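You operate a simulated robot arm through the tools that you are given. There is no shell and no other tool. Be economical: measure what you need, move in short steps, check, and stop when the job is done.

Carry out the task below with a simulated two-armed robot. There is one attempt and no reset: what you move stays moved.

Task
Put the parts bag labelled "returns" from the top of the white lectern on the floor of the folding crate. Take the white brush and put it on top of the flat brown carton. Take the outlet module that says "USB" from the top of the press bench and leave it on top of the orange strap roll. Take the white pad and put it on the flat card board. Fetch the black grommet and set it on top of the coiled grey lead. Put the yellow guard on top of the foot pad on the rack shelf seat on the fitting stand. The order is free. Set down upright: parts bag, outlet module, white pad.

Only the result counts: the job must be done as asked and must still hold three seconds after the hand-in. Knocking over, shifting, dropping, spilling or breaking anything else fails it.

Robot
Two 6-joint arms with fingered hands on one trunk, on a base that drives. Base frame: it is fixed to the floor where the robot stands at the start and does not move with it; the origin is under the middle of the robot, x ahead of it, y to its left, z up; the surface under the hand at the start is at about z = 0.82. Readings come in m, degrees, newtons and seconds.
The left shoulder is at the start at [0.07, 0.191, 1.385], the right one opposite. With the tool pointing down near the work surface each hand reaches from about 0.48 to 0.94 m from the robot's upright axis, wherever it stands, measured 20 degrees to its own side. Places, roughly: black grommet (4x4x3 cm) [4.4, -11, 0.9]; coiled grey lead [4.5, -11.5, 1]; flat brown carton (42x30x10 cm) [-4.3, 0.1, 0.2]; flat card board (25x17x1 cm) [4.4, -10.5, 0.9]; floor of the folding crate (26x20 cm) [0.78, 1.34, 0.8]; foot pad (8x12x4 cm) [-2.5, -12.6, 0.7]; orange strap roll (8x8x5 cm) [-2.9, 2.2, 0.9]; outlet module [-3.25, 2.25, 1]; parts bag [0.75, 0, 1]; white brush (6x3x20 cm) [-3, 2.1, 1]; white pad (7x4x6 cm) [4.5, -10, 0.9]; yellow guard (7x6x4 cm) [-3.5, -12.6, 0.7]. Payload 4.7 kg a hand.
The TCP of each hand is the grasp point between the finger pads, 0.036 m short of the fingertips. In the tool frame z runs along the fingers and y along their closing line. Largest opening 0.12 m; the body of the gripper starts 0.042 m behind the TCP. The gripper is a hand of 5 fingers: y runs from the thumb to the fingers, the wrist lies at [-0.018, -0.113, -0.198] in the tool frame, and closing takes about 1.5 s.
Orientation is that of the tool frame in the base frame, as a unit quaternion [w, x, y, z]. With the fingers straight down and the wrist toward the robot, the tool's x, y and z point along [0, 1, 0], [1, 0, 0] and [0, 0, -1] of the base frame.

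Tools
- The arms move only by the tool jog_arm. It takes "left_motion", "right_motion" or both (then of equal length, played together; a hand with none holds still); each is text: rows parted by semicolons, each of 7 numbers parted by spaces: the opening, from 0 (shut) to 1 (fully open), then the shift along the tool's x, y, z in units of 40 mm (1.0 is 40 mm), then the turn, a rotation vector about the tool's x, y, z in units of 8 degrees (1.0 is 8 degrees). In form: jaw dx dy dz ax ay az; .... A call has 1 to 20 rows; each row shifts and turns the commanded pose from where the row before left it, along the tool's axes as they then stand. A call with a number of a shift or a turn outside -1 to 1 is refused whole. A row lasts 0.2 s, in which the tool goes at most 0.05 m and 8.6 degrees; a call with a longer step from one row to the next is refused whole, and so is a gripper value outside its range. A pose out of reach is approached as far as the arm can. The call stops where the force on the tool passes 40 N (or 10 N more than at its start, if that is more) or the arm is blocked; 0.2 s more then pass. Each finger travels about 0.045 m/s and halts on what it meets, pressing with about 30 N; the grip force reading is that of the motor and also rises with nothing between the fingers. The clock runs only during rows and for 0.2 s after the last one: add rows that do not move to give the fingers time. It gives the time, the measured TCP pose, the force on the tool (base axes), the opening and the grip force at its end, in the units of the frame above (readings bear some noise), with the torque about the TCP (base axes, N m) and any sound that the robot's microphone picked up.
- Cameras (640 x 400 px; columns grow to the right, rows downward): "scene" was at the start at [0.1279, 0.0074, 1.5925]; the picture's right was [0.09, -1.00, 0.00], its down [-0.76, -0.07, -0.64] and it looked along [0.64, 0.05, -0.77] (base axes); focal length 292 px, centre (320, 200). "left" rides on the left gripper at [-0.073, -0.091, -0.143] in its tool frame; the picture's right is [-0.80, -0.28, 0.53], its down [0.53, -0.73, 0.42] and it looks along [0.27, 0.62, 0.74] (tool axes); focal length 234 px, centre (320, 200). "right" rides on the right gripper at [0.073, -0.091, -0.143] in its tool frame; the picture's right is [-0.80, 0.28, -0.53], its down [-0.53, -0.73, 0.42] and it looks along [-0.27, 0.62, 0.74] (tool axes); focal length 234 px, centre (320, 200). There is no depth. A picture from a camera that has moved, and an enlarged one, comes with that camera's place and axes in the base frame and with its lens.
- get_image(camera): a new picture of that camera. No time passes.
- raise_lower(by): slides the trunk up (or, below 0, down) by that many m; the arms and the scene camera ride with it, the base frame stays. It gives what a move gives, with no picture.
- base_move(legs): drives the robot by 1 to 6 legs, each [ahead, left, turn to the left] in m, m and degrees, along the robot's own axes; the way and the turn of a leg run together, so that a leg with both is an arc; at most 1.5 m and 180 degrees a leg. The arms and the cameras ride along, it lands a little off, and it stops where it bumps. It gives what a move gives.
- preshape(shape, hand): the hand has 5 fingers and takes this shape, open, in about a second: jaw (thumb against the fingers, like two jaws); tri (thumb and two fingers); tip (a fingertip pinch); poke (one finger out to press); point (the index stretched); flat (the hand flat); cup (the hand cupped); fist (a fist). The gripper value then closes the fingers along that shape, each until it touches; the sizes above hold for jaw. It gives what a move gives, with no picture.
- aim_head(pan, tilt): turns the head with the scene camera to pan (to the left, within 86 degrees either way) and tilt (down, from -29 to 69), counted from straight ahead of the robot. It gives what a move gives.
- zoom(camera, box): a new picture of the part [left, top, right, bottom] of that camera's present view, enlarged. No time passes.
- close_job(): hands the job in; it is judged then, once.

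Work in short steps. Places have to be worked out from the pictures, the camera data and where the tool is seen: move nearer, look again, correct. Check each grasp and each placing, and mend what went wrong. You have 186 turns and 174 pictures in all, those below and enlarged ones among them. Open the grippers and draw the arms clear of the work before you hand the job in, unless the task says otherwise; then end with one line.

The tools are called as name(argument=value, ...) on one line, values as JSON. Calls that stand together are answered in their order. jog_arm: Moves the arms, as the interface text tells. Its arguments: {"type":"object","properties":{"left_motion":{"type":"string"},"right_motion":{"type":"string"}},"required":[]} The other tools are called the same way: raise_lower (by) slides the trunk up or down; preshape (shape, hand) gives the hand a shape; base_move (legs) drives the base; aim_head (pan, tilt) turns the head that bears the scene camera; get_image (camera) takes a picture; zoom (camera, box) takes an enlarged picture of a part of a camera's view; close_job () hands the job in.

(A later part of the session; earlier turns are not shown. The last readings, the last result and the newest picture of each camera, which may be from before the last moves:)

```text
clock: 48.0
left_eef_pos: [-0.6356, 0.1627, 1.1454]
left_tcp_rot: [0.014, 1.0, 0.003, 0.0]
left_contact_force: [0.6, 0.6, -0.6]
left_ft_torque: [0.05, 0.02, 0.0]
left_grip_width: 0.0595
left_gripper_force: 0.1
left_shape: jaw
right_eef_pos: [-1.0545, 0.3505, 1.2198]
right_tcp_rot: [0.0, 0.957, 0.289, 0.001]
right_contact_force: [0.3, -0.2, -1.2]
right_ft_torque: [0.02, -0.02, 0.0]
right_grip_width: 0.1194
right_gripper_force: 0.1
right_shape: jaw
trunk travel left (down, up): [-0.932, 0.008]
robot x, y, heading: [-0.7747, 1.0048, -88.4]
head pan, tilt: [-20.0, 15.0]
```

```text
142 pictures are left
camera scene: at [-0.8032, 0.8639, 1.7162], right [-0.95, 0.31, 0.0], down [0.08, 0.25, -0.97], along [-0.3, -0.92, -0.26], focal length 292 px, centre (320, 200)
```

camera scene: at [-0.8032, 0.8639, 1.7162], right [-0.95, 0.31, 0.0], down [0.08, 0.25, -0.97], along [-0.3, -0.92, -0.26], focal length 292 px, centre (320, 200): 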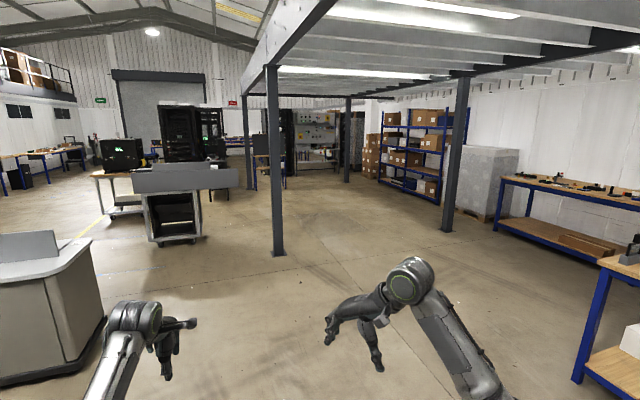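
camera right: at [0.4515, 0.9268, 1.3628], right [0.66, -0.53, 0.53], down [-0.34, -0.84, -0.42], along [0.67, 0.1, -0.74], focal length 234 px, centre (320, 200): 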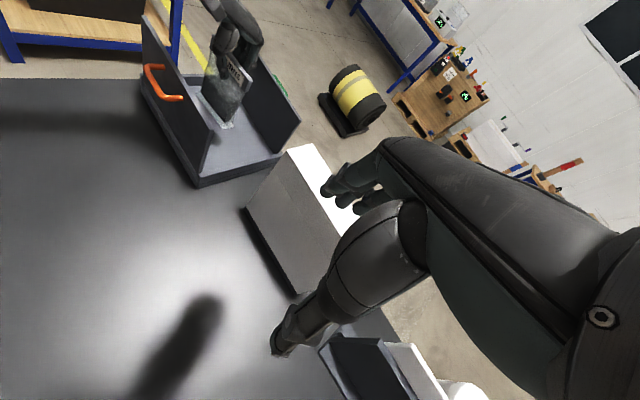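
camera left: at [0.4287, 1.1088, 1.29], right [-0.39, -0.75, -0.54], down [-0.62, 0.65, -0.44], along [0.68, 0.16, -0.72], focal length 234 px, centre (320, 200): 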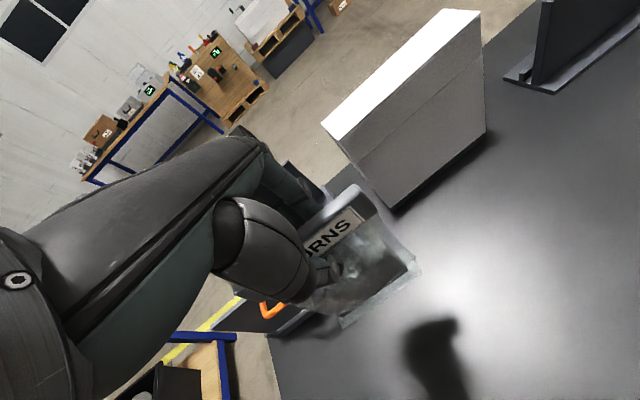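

The press bench is the right one (front edge along x at y≈1.72), and the brown carton seems to lie on the lower shelf of the middle bench. I drive west and turn to face +y in the open.

base_move(legs=[[0.25, -1.15, 0], [0, 0, -180]])

aim_head(pan=45, tilt=25)

get_image(camera="scene")

```text
clock: 61.8
left_eef_pos: [-2.0153, 1.5834, 1.1446]
left_tcp_rot: [0.002, 0.036, 0.999, 0.014]
left_contact_force: [0.4, 0.4, 0.5]
left_ft_torque: [-0.01, 0.0, 0.0]
left_grip_width: 0.0597
left_gripper_force: 0.0
left_shape: jaw
right_eef_pos: [-1.6089, 1.3645, 1.219]
right_tcp_rot: [-0.001, -0.252, 0.968, 0.0]
right_contact_force: [0.0, -0.4, 0.6]
right_ft_torque: [-0.01, -0.02, -0.03]
right_grip_width: 0.1198
right_gripper_force: 0.1
right_shape: jaw
trunk travel left (down, up): [-0.932, 0.008]
robot x, y, heading: [-1.9375, 0.7387, 87.5]
head pan, tilt: [-20.0, 15.0]
```

```text
clock: 63.2
left_eef_pos: [-2.0148, 1.5824, 1.1448]
left_tcp_rot: [0.002, 0.037, 0.999, 0.015]
left_contact_force: [-0.4, 0.7, -1.2]
left_ft_torque: [-0.01, 0.03, 0.02]
left_grip_width: 0.0597
left_gripper_force: 0.1
left_shape: jaw
right_eef_pos: [-1.6094, 1.3648, 1.2202]
right_tcp_rot: [0.0, -0.254, 0.967, 0.0]
right_contact_force: [-0.3, 0.4, -0.2]
right_ft_torque: [0.01, 0.01, -0.01]
right_grip_width: 0.1199
right_gripper_force: 0.0
right_shape: jaw
trunk travel left (down, up): [-0.932, 0.008]
robot x, y, heading: [-1.9402, 0.732, 87.4]
head pan, tilt: [45.0, 25.0]
```

```text
141 pictures are left
camera scene: at [-1.9958, 0.8548, 1.7], right [0.74, 0.67, 0.0], down [0.28, -0.31, -0.91], along [-0.61, 0.67, -0.42], focal length 292 px, centre (320, 200)
```

scene: 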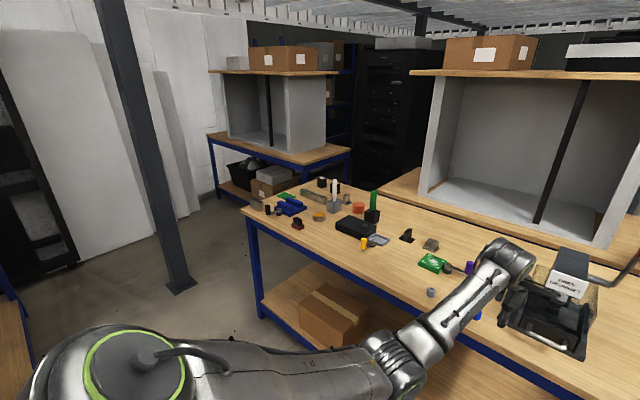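

I see the white brush upright on the bench near [-2.95, 2.03] and the orange roll by it. I slide left to stand before them, well back from the bench.

base_move(legs=[[0.17, 1.02, 2.6]])

aim_head(pan=0, tilt=32)

get_image(camera="scene")

```text
clock: 68.6
left_eef_pos: [-3.0617, 1.7832, 1.1444]
left_tcp_rot: [0.001, 0.019, 1.0, 0.015]
left_contact_force: [-1.0, 0.7, 0.4]
left_ft_torque: [0.0, 0.02, 0.0]
left_grip_width: 0.0596
left_gripper_force: 0.1
left_shape: jaw
right_eef_pos: [-2.6512, 1.578, 1.2194]
right_tcp_rot: [0.0, -0.269, 0.963, 0.0]
right_contact_force: [-0.7, 0.3, 0.4]
right_ft_torque: [0.0, 0.01, 0.0]
right_grip_width: 0.1195
right_gripper_force: 0.0
right_shape: jaw
trunk travel left (down, up): [-0.932, 0.008]
robot x, y, heading: [-2.9592, 0.9351, 89.2]
head pan, tilt: [45.0, 25.0]
```

```text
clock: 69.7
left_eef_pos: [-3.063, 1.7825, 1.145]
left_tcp_rot: [0.001, 0.02, 1.0, 0.015]
left_contact_force: [-0.2, -0.5, 0.2]
left_ft_torque: [0.01, -0.01, 0.05]
left_grip_width: 0.0598
left_gripper_force: 0.1
left_shape: jaw
right_eef_pos: [-2.6507, 1.5789, 1.2201]
right_tcp_rot: [0.0, -0.269, 0.963, 0.0]
right_contact_force: [0.2, -0.7, -0.2]
right_ft_torque: [0.02, 0.02, 0.0]
right_grip_width: 0.1196
right_gripper_force: 0.1
right_shape: jaw
trunk travel left (down, up): [-0.932, 0.008]
robot x, y, heading: [-2.9558, 0.9388, 89.3]
head pan, tilt: [0.0, 32.0]
```

```text
140 pictures are left
camera scene: at [-2.9549, 1.0802, 1.6889], right [1.0, -0.01, 0.0], down [-0.01, -0.53, -0.85], along [0.01, 0.85, -0.53], focal length 292 px, centre (320, 200)
```

scene: 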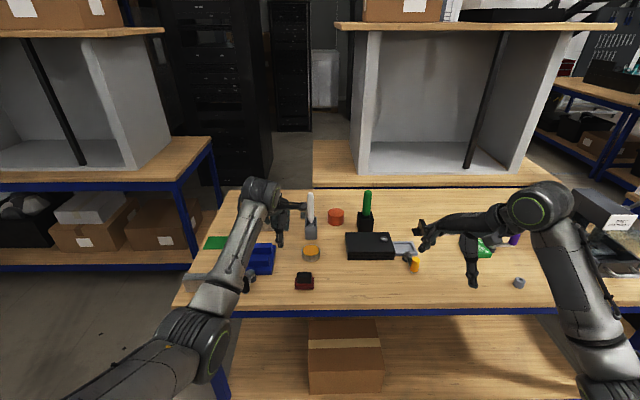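

zoom(camera="scene", box=[180, 180, 420, 310])

get_image(camera="left")

```text
2.67 times, centred on (300, 245) of scene
camera zoom: at [-2.9549, 1.0802, 1.6889], right [1.0, -0.01, 0.0], down [-0.01, -0.53, -0.85], along [0.01, 0.85, -0.53], focal length 777 px, centre (373, 80)
```

zoom: 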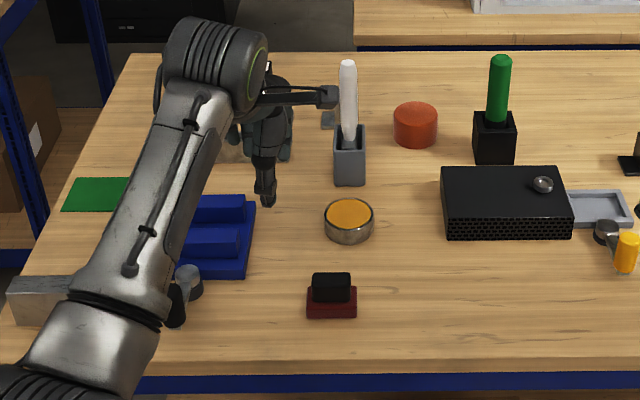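

```text
138 pictures are left
camera left: at [-2.9936, 1.685, 1.2856], right [0.79, -0.29, -0.53], down [-0.56, -0.7, -0.45], along [-0.24, 0.65, -0.72], focal length 234 px, centre (320, 200)
```

left: 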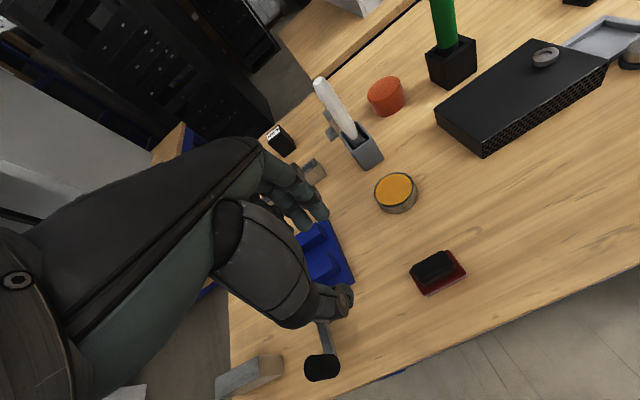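

I zoom in on the candidates for the strap roll and the outlet modules.

zoom(camera="left", box=[250, 60, 430, 220])

zoom(camera="scene", box=[280, 185, 350, 275])

```text
2.50 times, centred on (340, 140) of left
camera zoom: at [-2.9936, 1.685, 1.2856], right [0.79, -0.29, -0.53], down [-0.56, -0.7, -0.45], along [-0.24, 0.65, -0.72], focal length 585 px, centre (270, 350)
```

zoom: 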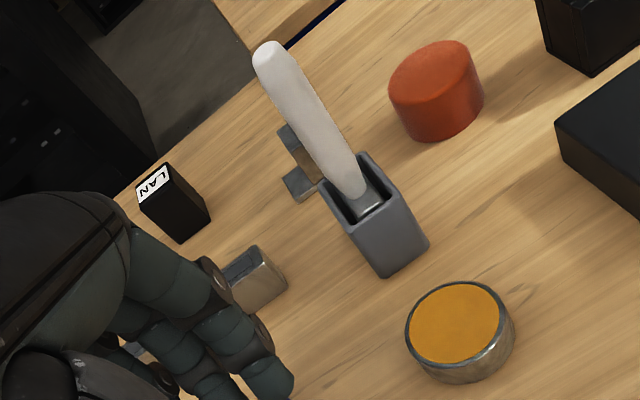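

```text
4.44 times, centred on (315, 230) of scene
camera zoom: at [-2.9549, 1.0802, 1.6889], right [1.0, -0.01, 0.0], down [-0.01, -0.53, -0.85], along [0.01, 0.85, -0.53], focal length 1295 px, centre (342, 67)
```

zoom: 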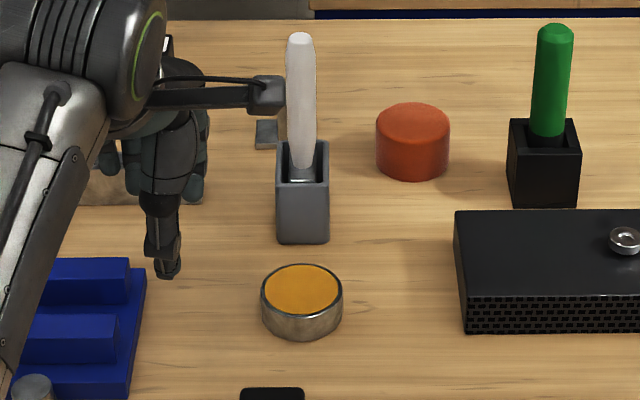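

Roll = the plain red-orange cylinder. A "LAN" module shows; the others hide behind the arm, so I slide 0.4 m left for a clear view.

base_move(legs=[[0, 0.4, 0.8]])

zoom(camera="scene", box=[240, 170, 480, 320])

get_image(camera="right")

get_image(camera="left")

```text
clock: 72.2
left_eef_pos: [-3.4626, 1.7872, 1.1448]
left_tcp_rot: [0.001, 0.018, 1.0, 0.015]
left_contact_force: [-0.5, 0.7, -1.0]
left_ft_torque: [-0.05, 0.04, -0.01]
left_grip_width: 0.0598
left_gripper_force: 0.1
left_shape: jaw
right_eef_pos: [-3.0499, 1.5835, 1.2186]
right_tcp_rot: [0.0, -0.271, 0.963, 0.0]
right_contact_force: [-0.6, -0.3, -0.5]
right_ft_torque: [0.0, -0.01, -0.01]
right_grip_width: 0.1196
right_gripper_force: 0.1
right_shape: jaw
trunk travel left (down, up): [-0.932, 0.008]
robot x, y, heading: [-3.352, 0.9442, 89.4]
head pan, tilt: [0.0, 32.0]
```

```text
2.67 times, centred on (360, 245) of scene
camera zoom: at [-3.3521, 1.0852, 1.6889], right [1.0, -0.01, 0.0], down [-0.01, -0.53, -0.85], along [0.01, 0.85, -0.53], focal length 777 px, centre (213, 80)
```

zoom: 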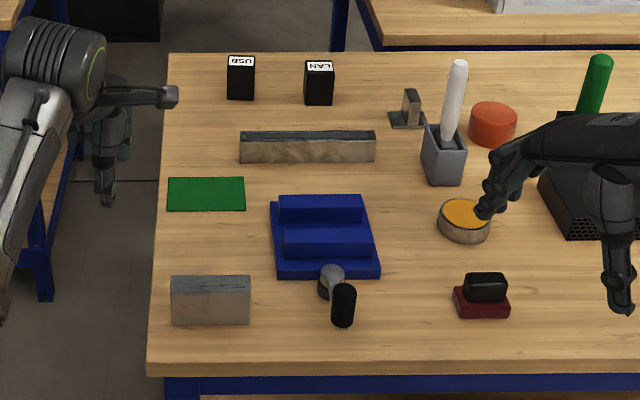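

```text
134 pictures are left
camera right: at [-3.0638, 1.4677, 1.3626], right [0.54, 0.66, 0.52], down [0.84, -0.35, -0.42], along [-0.1, 0.67, -0.74], focal length 234 px, centre (320, 200)
```

right: 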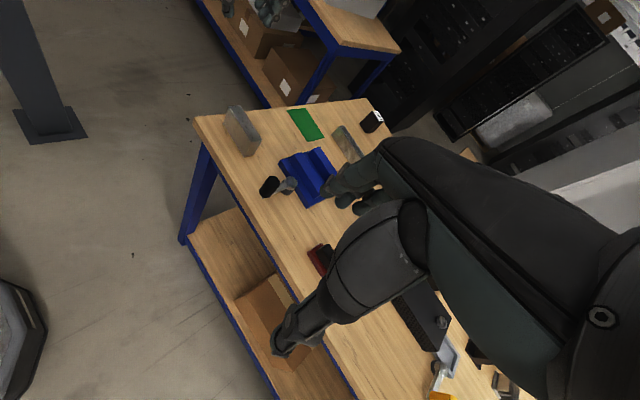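

```text
133 pictures are left
camera left: at [-3.3932, 1.6897, 1.2856], right [0.79, -0.29, -0.53], down [-0.56, -0.7, -0.45], along [-0.24, 0.65, -0.72], focal length 234 px, centre (320, 200)
```

left: 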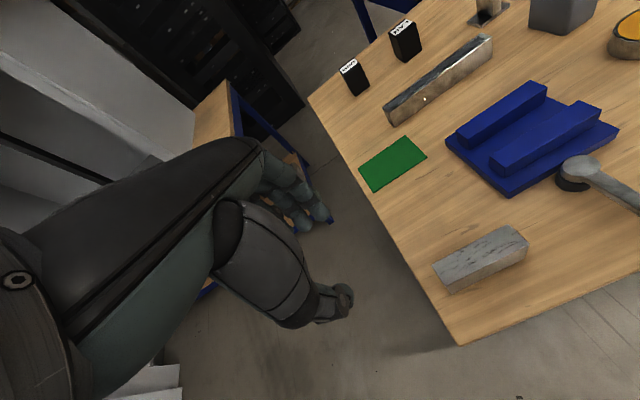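

USB is the left module, near [-3.285, 2.29], top z≈0.96–0.98. I drive to about (-3.1, 1.36) so that it lies ahead of the left hand.

base_move(legs=[[0, -0.25, 0.6], [0.42, 0, 0]])

get_image(camera="left")

get_image(camera="scene")

```text
clock: 76.2
left_eef_pos: [-3.2231, 2.2106, 1.1454]
left_tcp_rot: [0.001, 0.012, 1.0, 0.015]
left_contact_force: [0.7, -0.9, -0.3]
left_ft_torque: [0.0, -0.01, -0.01]
left_grip_width: 0.0597
left_gripper_force: 0.0
left_shape: jaw
right_eef_pos: [-2.8083, 2.0129, 1.2208]
right_tcp_rot: [0.001, -0.277, 0.961, 0.0]
right_contact_force: [-0.3, -0.1, 0.3]
right_ft_torque: [0.0, 0.04, -0.04]
right_grip_width: 0.1197
right_gripper_force: 0.0
right_shape: jaw
trunk travel left (down, up): [-0.932, 0.008]
robot x, y, heading: [-3.1056, 1.3697, 90.2]
head pan, tilt: [0.0, 32.0]
```

```text
132 pictures are left
camera left: at [-3.1533, 2.1131, 1.2866], right [0.8, -0.28, -0.53], down [-0.55, -0.71, -0.45], along [-0.25, 0.65, -0.72], focal length 234 px, centre (320, 200)
```

left: 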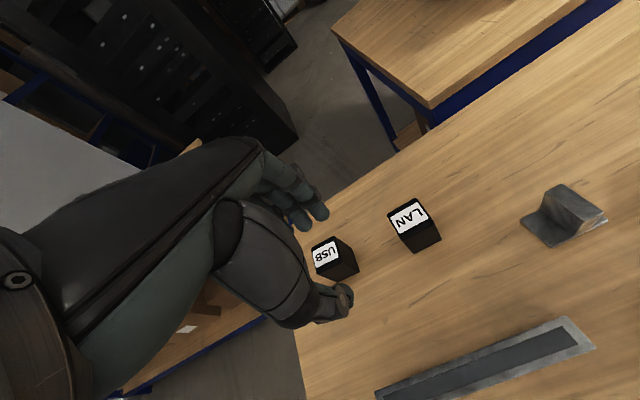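

```text
131 pictures are left
camera scene: at [-3.1053, 1.5086, 1.6891], right [1.0, 0.0, 0.0], down [0.0, -0.53, -0.85], along [0.0, 0.85, -0.53], focal length 292 px, centre (320, 200)
```

scene: 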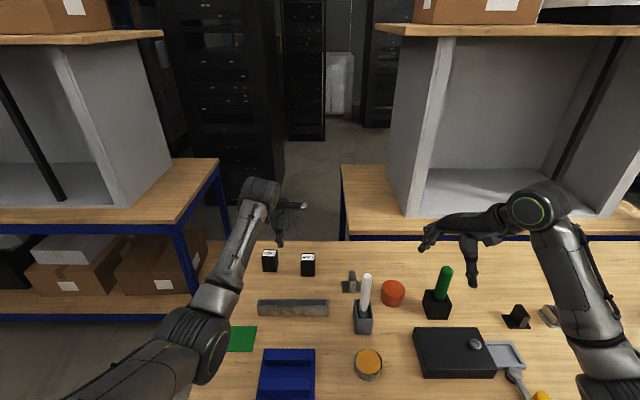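

USB module's top centre triangulates to [-3.284, 2.279, 0.987] (bench ≈0.915). I move the open left hand over it, level it, and look.

jog_arm(left_motion="0.8 0.39 0.43 0.5 0.05 0 0;0.8 0.39 0.43 0.5 0.05 0 0;0.8 0.39 0.43 0.5 0.05 0 0;0.8 0.39 0.43 0.5 0.05 0 0;0.8 0 0 0 0 0 0")

get_image(camera="left")

zoom(camera="scene", box=[220, 190, 340, 290])

```text
clock: 77.4
left_eef_pos: [-3.2814, 2.2833, 1.0642]
left_tcp_rot: [0.001, 0.013, 1.0, 0.002]
left_contact_force: [0.4, -0.2, 0.4]
left_ft_torque: [-0.01, 0.03, 0.02]
left_grip_width: 0.0956
left_gripper_force: 0.1
left_shape: jaw
right_eef_pos: [-2.8081, 2.0127, 1.2195]
right_tcp_rot: [0.001, -0.276, 0.961, 0.0]
right_contact_force: [0.4, -0.5, 0.2]
right_ft_torque: [0.03, -0.01, -0.01]
right_grip_width: 0.1194
right_gripper_force: 0.0
right_shape: jaw
trunk travel left (down, up): [-0.932, 0.008]
robot x, y, heading: [-3.1084, 1.3692, 90.0]
head pan, tilt: [0.0, 32.0]
```

```text
130 pictures are left
camera left: at [-3.2124, 2.1888, 1.2083], right [0.8, -0.3, -0.52], down [-0.55, -0.72, -0.43], along [-0.25, 0.63, -0.74], focal length 234 px, centre (320, 200)
```

left: 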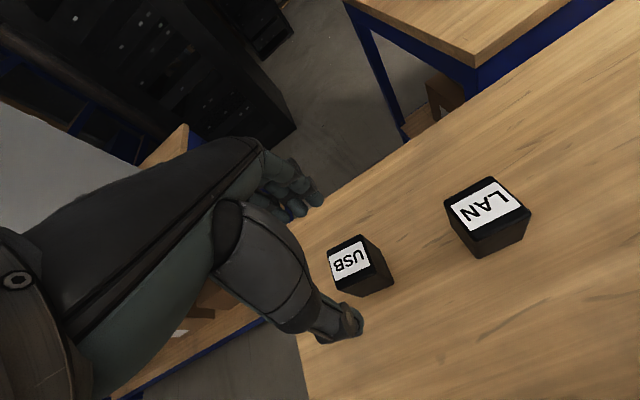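

```text
4.00 times, centred on (280, 240) of scene
camera zoom: at [-3.1051, 1.5098, 1.689], right [1.0, 0.0, 0.0], down [0.0, -0.53, -0.85], along [0.0, 0.85, -0.53], focal length 1166 px, centre (480, 40)
```

zoom: 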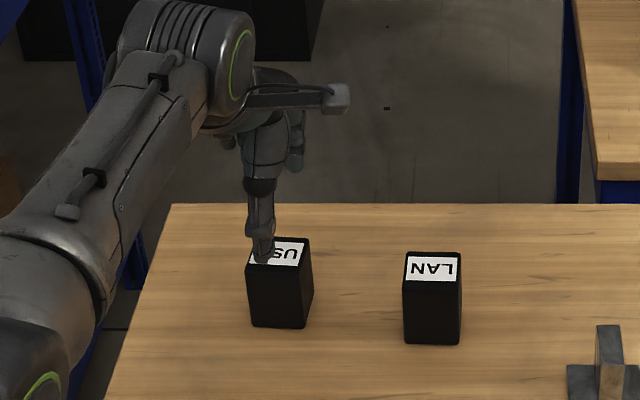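

Hand is centred over USB. I lower to z≈0.967 and close.

jog_arm(left_motion="0.8 0 0 0.8 0 0 0;0.8 0 0 0.8 0 0 0;0.8 0 0 0.6 0 0 0;0.8 0 0 0.2 0 0 0;0.8 0 0 0 0 0 0")

get_image(camera="left")

```text
clock: 78.6
left_eef_pos: [-3.2899, 2.2679, 0.9783]
left_tcp_rot: [0.002, 0.012, 1.0, 0.001]
left_contact_force: [-0.6, 1.0, 0.5]
left_ft_torque: [-0.03, 0.01, 0.0]
left_grip_width: 0.0959
left_gripper_force: 0.1
left_shape: jaw
left hand out of reach, approached as far as the arm can: row 2, 3, 4
right_eef_pos: [-2.8091, 2.0127, 1.2193]
right_tcp_rot: [0.0, -0.277, 0.961, 0.0]
right_contact_force: [0.7, 0.8, -0.3]
right_ft_torque: [0.02, -0.02, 0.0]
right_grip_width: 0.1198
right_gripper_force: 0.0
right_shape: jaw
trunk travel left (down, up): [-0.932, 0.008]
robot x, y, heading: [-3.1086, 1.3708, 90.1]
head pan, tilt: [0.0, 32.0]
```

```text
128 pictures are left
camera left: at [-3.2204, 2.174, 1.1217], right [0.8, -0.3, -0.52], down [-0.55, -0.72, -0.43], along [-0.25, 0.63, -0.74], focal length 234 px, centre (320, 200)
```

left: 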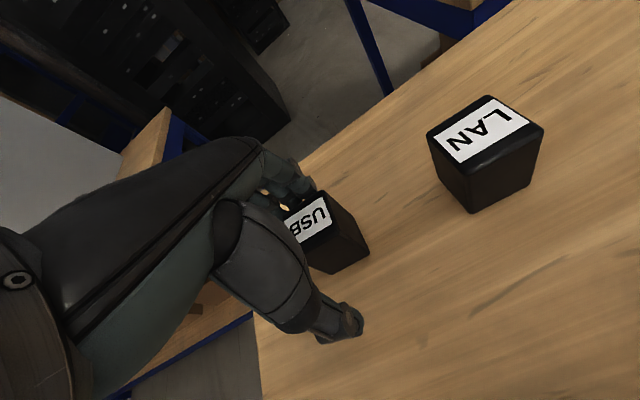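

The arm is at its reach limit, 16 mm short in y. I nudge the base forward 0.015 and lower the trunk 0.01.

base_move(legs=[[0.015, 0, 0]])

raise_lower(by=-0.01)

zoom(camera="left", box=[220, 120, 440, 360])

```text
clock: 79.4
left_eef_pos: [-3.2903, 2.2795, 0.9824]
left_tcp_rot: [0.002, 0.012, 1.0, 0.003]
left_contact_force: [0.0, -0.9, 0.2]
left_ft_torque: [0.03, -0.02, 0.01]
left_grip_width: 0.0963
left_gripper_force: 0.0
left_shape: jaw
right_eef_pos: [-2.8082, 2.0228, 1.2222]
right_tcp_rot: [0.002, -0.275, 0.961, 0.0]
right_contact_force: [0.5, -0.5, 0.7]
right_ft_torque: [0.06, -0.02, -0.03]
right_grip_width: 0.1194
right_gripper_force: 0.1
right_shape: jaw
trunk travel left (down, up): [-0.932, 0.008]
robot x, y, heading: [-3.1054, 1.3863, 90.1]
head pan, tilt: [0.0, 32.0]
```

```text
clock: 80.0
left_eef_pos: [-3.291, 2.2822, 0.9695]
left_tcp_rot: [0.001, 0.012, 1.0, 0.002]
left_contact_force: [-0.2, -0.1, -0.3]
left_ft_torque: [-0.01, -0.02, 0.04]
left_grip_width: 0.0959
left_gripper_force: 0.0
left_shape: jaw
right_eef_pos: [-2.8089, 2.0263, 1.2099]
right_tcp_rot: [0.002, -0.276, 0.961, 0.0]
right_contact_force: [-0.1, -0.7, 0.1]
right_ft_torque: [0.0, -0.01, -0.01]
right_grip_width: 0.1196
right_gripper_force: 0.1
right_shape: jaw
trunk travel left (down, up): [-0.922, 0.018]
robot x, y, heading: [-3.1027, 1.3844, 89.9]
head pan, tilt: [0.0, 32.0]
```

```text
1.67 times, centred on (330, 240) of left
camera zoom: at [-3.2203, 2.1879, 1.1127], right [0.8, -0.3, -0.52], down [-0.55, -0.72, -0.43], along [-0.25, 0.63, -0.74], focal length 390 px, centre (303, 133)
```

zoom: 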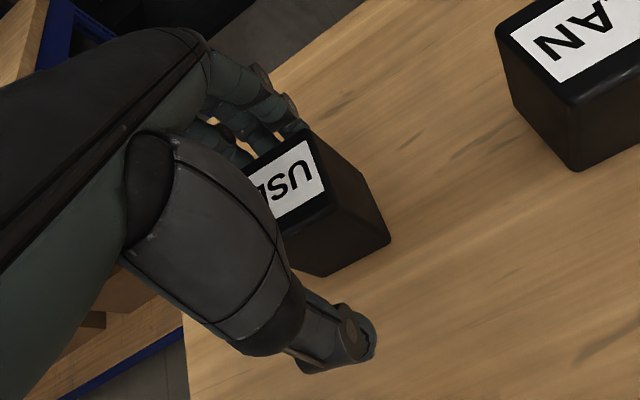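

Module sits between thumb and fingers. I close.

jog_arm(left_motion="0 0 0 0 0 0 0;0 0 0 0 0 0 0;0 0 0 0 0 0 0;0 0 0 0 0 0 0;0 0 0 0 0 0 0;0 0 0 0 0 0 0;0 0 0 0 0 0 0")

get_image(camera="left")

```text
clock: 81.6
left_eef_pos: [-3.2907, 2.2831, 0.9681]
left_tcp_rot: [0.001, 0.013, 1.0, 0.001]
left_contact_force: [0.2, -0.7, -0.4]
left_ft_torque: [0.01, -0.02, 0.05]
left_grip_width: 0.0446
left_gripper_force: 29.6
left_shape: jaw
right_eef_pos: [-2.8086, 2.0274, 1.2106]
right_tcp_rot: [0.001, -0.275, 0.961, 0.0]
right_contact_force: [-0.1, -0.3, 0.0]
right_ft_torque: [0.04, -0.01, 0.03]
right_grip_width: 0.1198
right_gripper_force: 0.0
right_shape: jaw
trunk travel left (down, up): [-0.922, 0.018]
robot x, y, heading: [-3.1076, 1.3839, 90.2]
head pan, tilt: [0.0, 32.0]
```

```text
126 pictures are left
camera left: at [-3.2204, 2.1888, 1.1119], right [0.8, -0.3, -0.52], down [-0.55, -0.72, -0.43], along [-0.25, 0.63, -0.74], focal length 234 px, centre (320, 200)
```

left: 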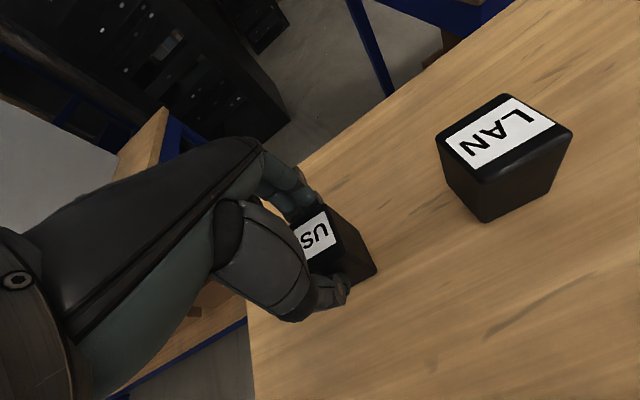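

Gripped (44.6 mm). I lift, then back off and slide right toward the orange roll.

jog_arm(left_motion="0 0 0 -0.3 0 0 0;0 0 0 -0.7 0 0 0;0 0 0 -0.9 0 0 0;0 0 0 -0.9 0 0 0;0 0 0 -0.9 0 0 0;0 0 0 -0.7 0 0 0;0 0 0 0 0 0 0")

base_move(legs=[[-0.1, -0.4, 0]])

get_image(camera="scene")

get_image(camera="left")

```text
clock: 83.2
left_eef_pos: [-3.2908, 2.2833, 1.1435]
left_tcp_rot: [0.001, 0.011, 1.0, 0.001]
left_contact_force: [0.2, 0.2, -1.5]
left_ft_torque: [-0.02, -0.01, 0.02]
left_grip_width: 0.0445
left_gripper_force: 29.8
left_shape: jaw
right_eef_pos: [-2.8085, 2.0283, 1.2094]
right_tcp_rot: [0.0, -0.275, 0.961, -0.001]
right_contact_force: [-0.2, -0.1, -0.2]
right_ft_torque: [0.02, -0.01, 0.03]
right_grip_width: 0.1197
right_gripper_force: 0.0
right_shape: jaw
trunk travel left (down, up): [-0.922, 0.018]
robot x, y, heading: [-3.1085, 1.3843, 90.2]
head pan, tilt: [0.0, 32.0]
```

```text
clock: 85.8
left_eef_pos: [-2.8896, 2.184, 1.1426]
left_tcp_rot: [0.002, 0.006, 1.0, 0.001]
left_contact_force: [-0.3, 0.4, -1.0]
left_ft_torque: [0.0, -0.01, 0.03]
left_grip_width: 0.0446
left_gripper_force: 30.3
left_shape: jaw
right_eef_pos: [-2.4028, 1.9339, 1.2095]
right_tcp_rot: [0.001, -0.281, 0.96, 0.0]
right_contact_force: [-0.1, -0.1, 0.0]
right_ft_torque: [-0.03, -0.01, -0.01]
right_grip_width: 0.1197
right_gripper_force: 0.0
right_shape: jaw
trunk travel left (down, up): [-0.922, 0.018]
robot x, y, heading: [-2.6935, 1.2861, 90.9]
head pan, tilt: [0.0, 32.0]
```

```text
125 pictures are left
camera scene: at [-2.6952, 1.4283, 1.6788], right [1.0, 0.01, 0.0], down [0.01, -0.53, -0.85], along [-0.01, 0.85, -0.53], focal length 292 px, centre (320, 200)
```

scene: 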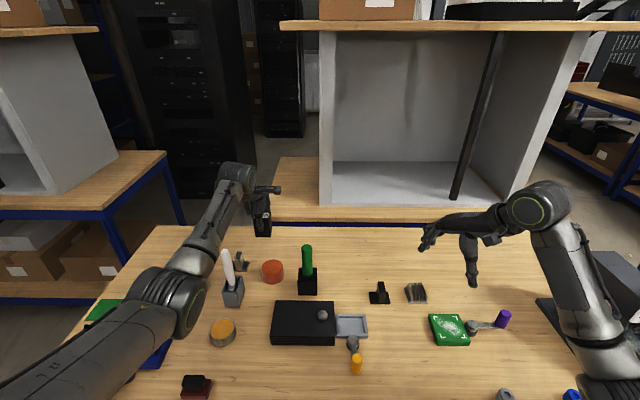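

```text
124 pictures are left
camera left: at [-2.8187, 2.0904, 1.2856], right [0.8, -0.29, -0.52], down [-0.54, -0.73, -0.43], along [-0.26, 0.62, -0.74], focal length 234 px, centre (320, 200)
```

left: 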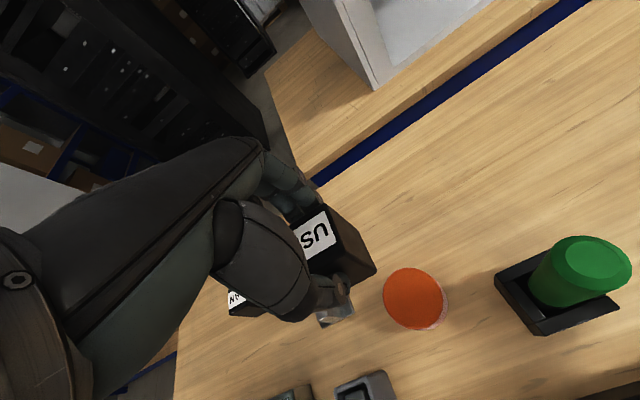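

Roll's top centre triangulates to [-2.866, 2.147, 0.966]. I bring the module above it, about 2.5 cm clear, and look.

jog_arm(left_motion="0 -0.19 -0.46 0.1 0 0 0;0 -0.19 -0.46 0.1 0 0 0;0 0 0 0.8 0 0 0;0 0 0 0.8 0 0 0;0 0 0 0.6 0 0 0;0 0 0 0 0 0 0")

zoom(camera="scene", box=[180, 180, 360, 320])

get_image(camera="left")

```text
clock: 87.2
left_eef_pos: [-2.8742, 2.1457, 1.0448]
left_tcp_rot: [0.001, 0.005, 1.0, 0.001]
left_contact_force: [0.4, -0.6, -1.4]
left_ft_torque: [0.01, 0.02, -0.01]
left_grip_width: 0.0445
left_gripper_force: 30.0
left_shape: jaw
right_eef_pos: [-2.4039, 1.9328, 1.2084]
right_tcp_rot: [0.0, -0.281, 0.96, 0.0]
right_contact_force: [0.1, -0.4, 0.2]
right_ft_torque: [0.01, -0.01, -0.01]
right_grip_width: 0.1197
right_gripper_force: 0.1
right_shape: jaw
trunk travel left (down, up): [-0.922, 0.018]
robot x, y, heading: [-2.6949, 1.286, 90.8]
head pan, tilt: [0.0, 32.0]
```

```text
2.86 times, centred on (270, 250) of scene
camera zoom: at [-2.6931, 1.4278, 1.6789], right [1.0, 0.01, 0.0], down [0.01, -0.53, -0.85], along [-0.01, 0.85, -0.53], focal length 833 px, centre (463, 57)
```

zoom: 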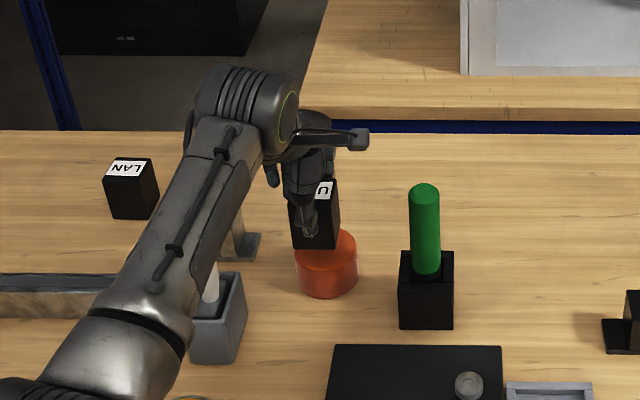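

```text
122 pictures are left
camera left: at [-2.8034, 2.0525, 1.1889], right [0.8, -0.29, -0.52], down [-0.54, -0.73, -0.43], along [-0.26, 0.62, -0.74], focal length 234 px, centre (320, 200)
```

left: 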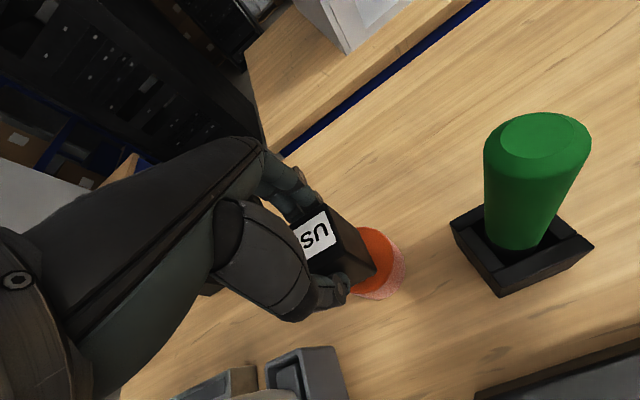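

The module sits about 9 mm left of the roll centre. I shift right and lower in small steps.

jog_arm(left_motion="0 -0.22 0 0.1 0 0 0;0 0 0 0.2 0 0 0;0 0 0 0.2 0 0 0;0 0 0 0.1 0 0 0;0 0 0 0 0 0 0")

zoom(camera="scene", box=[220, 220, 320, 300])

```text
clock: 88.4
left_eef_pos: [-2.8651, 2.1472, 1.0231]
left_tcp_rot: [0.001, 0.006, 1.0, 0.001]
left_contact_force: [1.2, -0.3, -1.2]
left_ft_torque: [0.01, -0.01, -0.02]
left_grip_width: 0.0445
left_gripper_force: 30.6
left_shape: jaw
right_eef_pos: [-2.403, 1.9333, 1.2091]
right_tcp_rot: [0.0, -0.281, 0.96, 0.0]
right_contact_force: [0.1, -1.0, 0.7]
right_ft_torque: [0.04, 0.02, 0.02]
right_grip_width: 0.1197
right_gripper_force: 0.1
right_shape: jaw
trunk travel left (down, up): [-0.922, 0.018]
robot x, y, heading: [-2.6904, 1.2875, 90.5]
head pan, tilt: [0.0, 32.0]
```

```text
5.00 times, centred on (270, 260) of scene
camera zoom: at [-2.6935, 1.4278, 1.6789], right [1.0, 0.01, 0.0], down [0.01, -0.53, -0.85], along [-0.01, 0.85, -0.53], focal length 1457 px, centre (570, -100)
```

zoom: 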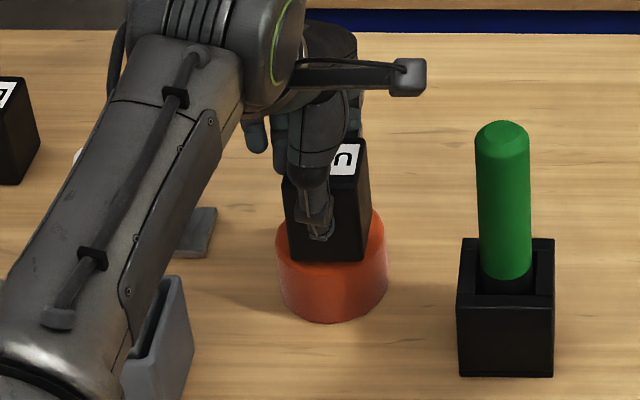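

jog_arm(left_motion="0 0 0 0.1 0 0 0;0 0 0 0 0 0 0")

get_image(camera="left")

```text
clock: 89.0
left_eef_pos: [-2.8654, 2.1473, 1.0194]
left_tcp_rot: [0.0, 0.006, 1.0, 0.002]
left_contact_force: [0.0, -0.5, -1.5]
left_ft_torque: [-0.01, 0.0, 0.0]
left_grip_width: 0.0443
left_gripper_force: 30.0
left_shape: jaw
right_eef_pos: [-2.4031, 1.9332, 1.2092]
right_tcp_rot: [0.0, -0.281, 0.96, 0.0]
right_contact_force: [-0.7, 0.2, -0.5]
right_ft_torque: [0.03, 0.03, 0.02]
right_grip_width: 0.1197
right_gripper_force: 0.0
right_shape: jaw
trunk travel left (down, up): [-0.922, 0.018]
robot x, y, heading: [-2.6911, 1.2873, 90.7]
head pan, tilt: [0.0, 32.0]
```

```text
120 pictures are left
camera left: at [-2.7938, 2.0534, 1.1627], right [0.8, -0.29, -0.52], down [-0.54, -0.73, -0.43], along [-0.26, 0.62, -0.74], focal length 234 px, centre (320, 200)
```

left: 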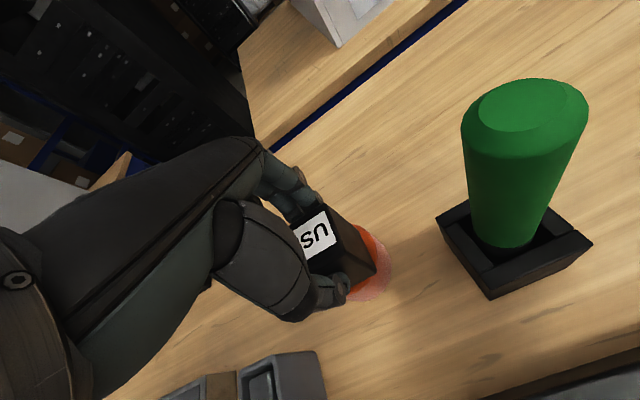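

zoom(camera="left", box=[280, 190, 420, 310])

zoom(camera="scene", box=[250, 235, 300, 275])

```text
3.33 times, centred on (350, 250) of left
camera zoom: at [-2.7938, 2.0534, 1.1627], right [0.8, -0.29, -0.52], down [-0.54, -0.73, -0.43], along [-0.26, 0.62, -0.74], focal length 781 px, centre (220, 33)
```

zoom: 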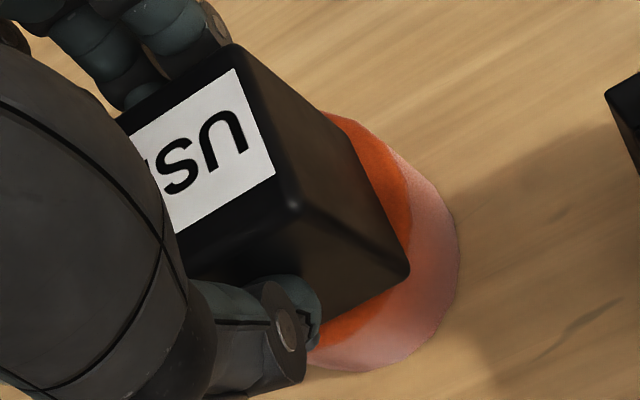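

```text
10.00 times, centred on (275, 255) of scene
camera zoom: at [-2.6935, 1.4278, 1.6789], right [1.0, 0.01, 0.0], down [0.01, -0.53, -0.85], along [-0.01, 0.85, -0.53], focal length 2915 px, centre (770, -350)
```

zoom: 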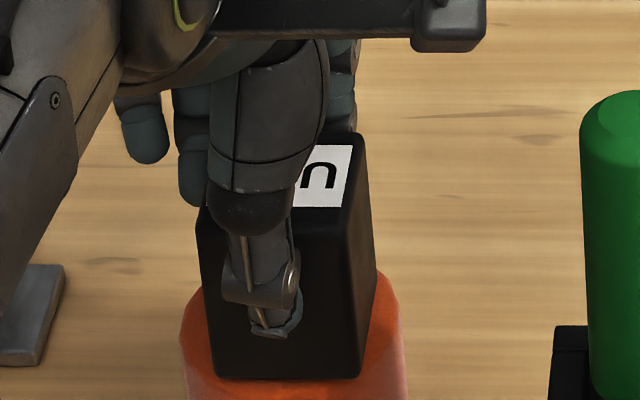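

In x it is centred, but the module sits some 10 mm too near in y. I shift it back 10 mm, then lower to contact.

jog_arm(left_motion="0 -0.04 0.25 0 0 0 0;0 0 0 0.1 0 0 0;0 0 0 0 0 0 0")

zoom(camera="left", box=[280, 190, 420, 310])

zoom(camera="scene", box=[240, 235, 300, 285])

```text
clock: 89.8
left_eef_pos: [-2.8629, 2.1562, 1.0173]
left_tcp_rot: [0.001, 0.006, 1.0, 0.004]
left_contact_force: [0.5, 0.7, 10.4]
left_ft_torque: [0.1, 0.04, 0.01]
left_grip_width: 0.0449
left_gripper_force: 30.2
left_shape: jaw
right_eef_pos: [-2.4028, 1.9328, 1.2112]
right_tcp_rot: [0.001, -0.281, 0.96, 0.0]
right_contact_force: [0.1, -0.3, 0.1]
right_ft_torque: [0.0, 0.01, -0.02]
right_grip_width: 0.1198
right_gripper_force: 0.0
right_shape: jaw
trunk travel left (down, up): [-0.922, 0.018]
robot x, y, heading: [-2.6938, 1.2863, 90.8]
head pan, tilt: [0.0, 32.0]
```

```text
3.33 times, centred on (350, 250) of left
camera zoom: at [-2.7912, 2.0628, 1.1607], right [0.8, -0.29, -0.53], down [-0.54, -0.72, -0.43], along [-0.26, 0.63, -0.73], focal length 781 px, centre (220, 33)
```

zoom: 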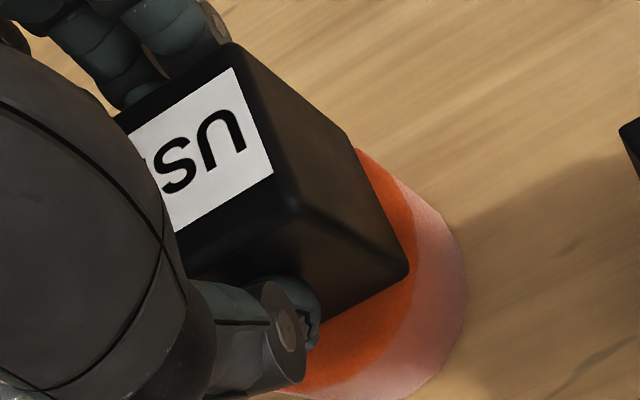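

```text
8.00 times, centred on (270, 260) of scene
camera zoom: at [-2.6932, 1.4259, 1.6792], right [1.0, 0.01, 0.0], down [0.01, -0.53, -0.85], along [-0.01, 0.85, -0.53], focal length 2332 px, centre (720, -280)
```

zoom: 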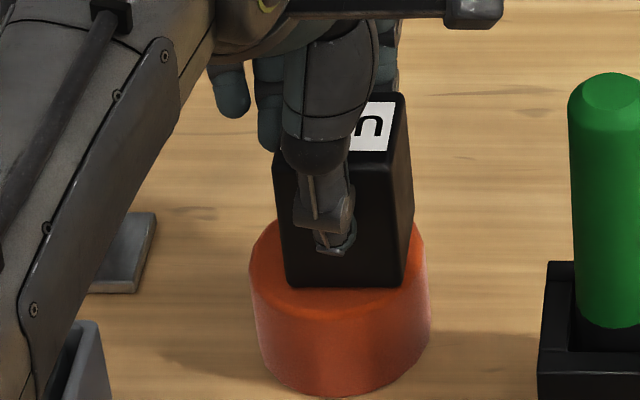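

Contact, and the module is centred on the roll. I release and rise.

jog_arm(left_motion="0.45 0 0 0 0 0 0;0.55 0 0 0 0 0 0;0.65 0 0 0 0 0 0;0.7 0 0 0 0 0 0;0.7 0 0 0 0 0 0;0.7 0 0 -0.3 0 0 0;0.7 0 0 -0.6 0 0 0;0.7 0 0 -0.9 0 0 0;0.7 0 0 -0.9 0 0 0;0.7 0 0 -0.9 0 0 0;0.7 0 0 0 0 0 0")

get_image(camera="left")

get_image(camera="scene")

```text
clock: 92.2
left_eef_pos: [-2.8655, 2.1593, 1.1594]
left_tcp_rot: [0.001, 0.006, 1.0, 0.001]
left_contact_force: [0.4, 0.5, 0.9]
left_ft_torque: [0.02, 0.01, 0.0]
left_grip_width: 0.0838
left_gripper_force: 0.0
left_shape: jaw
right_eef_pos: [-2.4035, 1.9335, 1.2093]
right_tcp_rot: [0.0, -0.282, 0.96, 0.0]
right_contact_force: [0.1, 1.2, -0.3]
right_ft_torque: [0.01, -0.02, 0.01]
right_grip_width: 0.1197
right_gripper_force: 0.1
right_shape: jaw
trunk travel left (down, up): [-0.922, 0.018]
robot x, y, heading: [-2.6906, 1.2828, 91.0]
head pan, tilt: [0.0, 32.0]
```

```text
115 pictures are left
camera left: at [-2.7939, 2.0665, 1.3023], right [0.8, -0.29, -0.52], down [-0.54, -0.73, -0.43], along [-0.26, 0.62, -0.74], focal length 234 px, centre (320, 200)
```

left: 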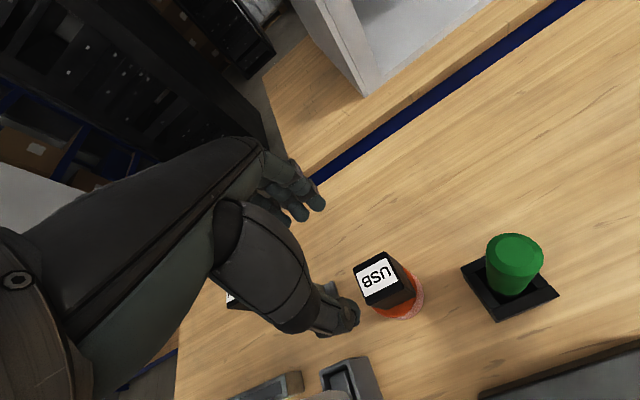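

```text
114 pictures are left
camera scene: at [-2.6935, 1.4279, 1.6789], right [1.0, 0.01, 0.0], down [0.01, -0.53, -0.85], along [-0.01, 0.85, -0.53], focal length 292 px, centre (320, 200)
```

scene: 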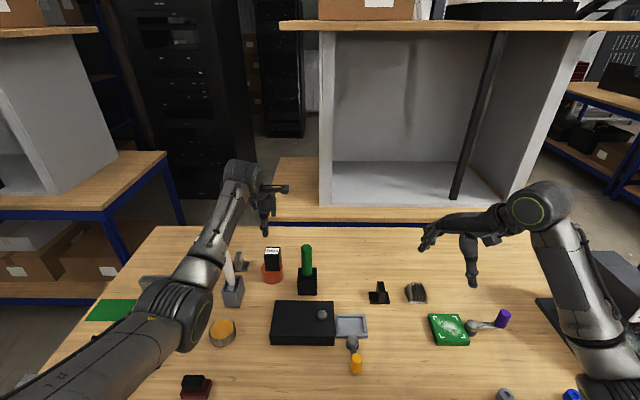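

The module stands on the roll. Next the brush in its grey holder: I raise the hand and slide left for a clear view of it.

jog_arm(left_motion="0.7 0 0 -0.9 0 0 0;0.7 0 0 -0.9 0 0 0;0.7 0 0 0 0 0 0")

base_move(legs=[[-0.1, 0.32, -0.8]])

zoom(camera="scene", box=[200, 180, 440, 340])

get_image(camera="left")

```text
clock: 93.0
left_eef_pos: [-2.8643, 2.1562, 1.2315]
left_tcp_rot: [0.001, 0.006, 1.0, 0.001]
left_contact_force: [-0.8, -0.1, 0.0]
left_ft_torque: [0.03, 0.02, -0.01]
left_grip_width: 0.0836
left_gripper_force: 0.0
left_shape: jaw
right_eef_pos: [-2.4043, 1.9336, 1.2079]
right_tcp_rot: [0.0, -0.281, 0.96, 0.0]
right_contact_force: [0.4, -0.8, 0.5]
right_ft_torque: [-0.02, -0.02, 0.02]
right_grip_width: 0.1198
right_gripper_force: 0.1
right_shape: jaw
trunk travel left (down, up): [-0.922, 0.018]
robot x, y, heading: [-2.6932, 1.2861, 90.9]
head pan, tilt: [0.0, 32.0]
```

```text
clock: 95.2
left_eef_pos: [-3.1631, 2.0561, 1.2314]
left_tcp_rot: [0.0, 0.013, 1.0, 0.001]
left_contact_force: [0.7, 0.3, -0.2]
left_ft_torque: [-0.05, -0.02, 0.0]
left_grip_width: 0.0839
left_gripper_force: 0.0
left_shape: jaw
right_eef_pos: [-2.7049, 1.8272, 1.2086]
right_tcp_rot: [0.0, -0.275, 0.962, 0.0]
right_contact_force: [0.1, 0.0, -0.1]
right_ft_torque: [-0.02, 0.0, 0.0]
right_grip_width: 0.1196
right_gripper_force: 0.1
right_shape: jaw
trunk travel left (down, up): [-0.922, 0.018]
robot x, y, heading: [-3.0073, 1.1859, 90.0]
head pan, tilt: [0.0, 32.0]
```

```text
2.50 times, centred on (320, 260) of scene
camera zoom: at [-3.0024, 1.3259, 1.6788], right [1.0, 0.0, 0.0], down [0.0, -0.53, -0.85], along [0.0, 0.85, -0.53], focal length 729 px, centre (320, 50)
```

zoom: 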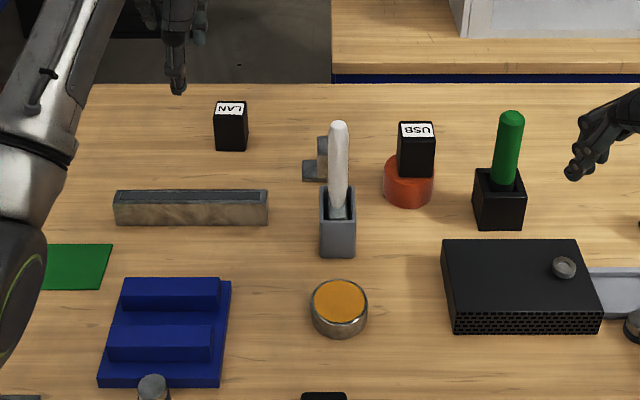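

```text
112 pictures are left
camera left: at [-3.0925, 1.9618, 1.375], right [0.8, -0.3, -0.53], down [-0.55, -0.72, -0.43], along [-0.25, 0.63, -0.74], focal length 234 px, centre (320, 200)
```

left: 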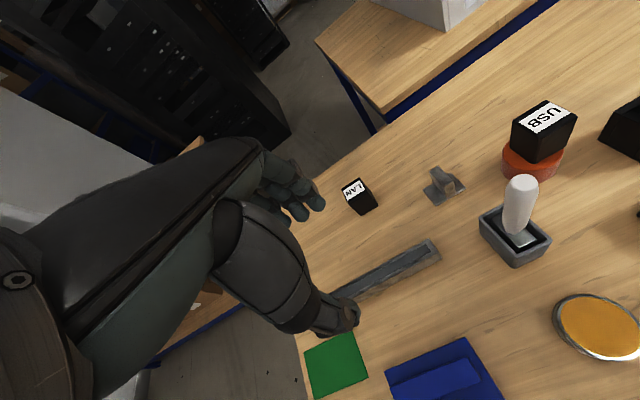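

The brush handle runs from about [-2.983, 2.048, 0.97] to [-2.978, 2.063, 1.105]. I'll take it with the hand pointing right, so it can be laid flat later; I roll the left hand −90° about its closing axis, up here in free space.

jog_arm(left_motion="0.7 0 0 0 0 -0.94 0;0.7 0 0 0 0 -0.94 0;0.7 0 0 0 0 -0.94 0;0.7 0 0 0 0 -0.94 0;0.7 0 0 0 0 -0.94 0;0.7 0 0 0 0 -0.94 0;0.7 0 0 0 0 -0.94 0;0.7 0 0 0 0 -0.94 0;0.7 0 0 0 0 -0.94 0;0.7 0 0 0 0 -0.94 0;0.7 0 0 0 0 -0.94 0;0.7 0 0 0 0 -0.94 0;0.7 0 0 0 0 0 0")

get_image(camera="scene")

get_image(camera="left")

```text
clock: 98.0
left_eef_pos: [-3.1658, 2.0539, 1.2322]
left_tcp_rot: [0.71, 0.009, 0.704, -0.009]
left_contact_force: [0.2, 0.0, 0.4]
left_ft_torque: [0.02, -0.01, 0.0]
left_grip_width: 0.0834
left_gripper_force: 0.1
left_shape: jaw
right_eef_pos: [-2.7064, 1.8273, 1.2086]
right_tcp_rot: [0.001, -0.275, 0.961, 0.0]
right_contact_force: [0.2, 0.0, 0.9]
right_ft_torque: [0.0, 0.05, -0.02]
right_grip_width: 0.1198
right_gripper_force: 0.1
right_shape: jaw
trunk travel left (down, up): [-0.922, 0.018]
robot x, y, heading: [-3.0076, 1.1828, 90.0]
head pan, tilt: [0.0, 32.0]
```

```text
111 pictures are left
camera scene: at [-3.0048, 1.3249, 1.6789], right [1.0, 0.0, 0.0], down [0.0, -0.53, -0.85], along [0.0, 0.85, -0.53], focal length 292 px, centre (320, 200)
```

scene: 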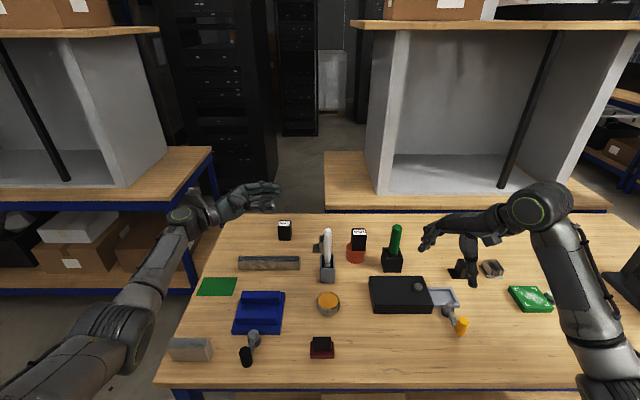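

```text
110 pictures are left
camera left: at [-3.3108, 1.9671, 1.3034], right [0.51, -0.29, 0.81], down [0.41, -0.74, -0.53], along [0.76, 0.6, -0.26], focal length 234 px, centre (320, 200)
```

left: 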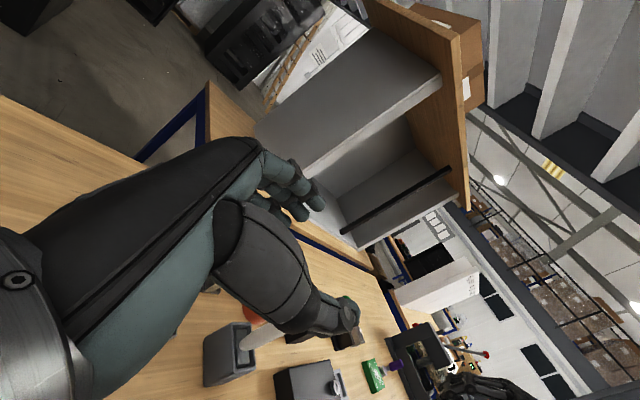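

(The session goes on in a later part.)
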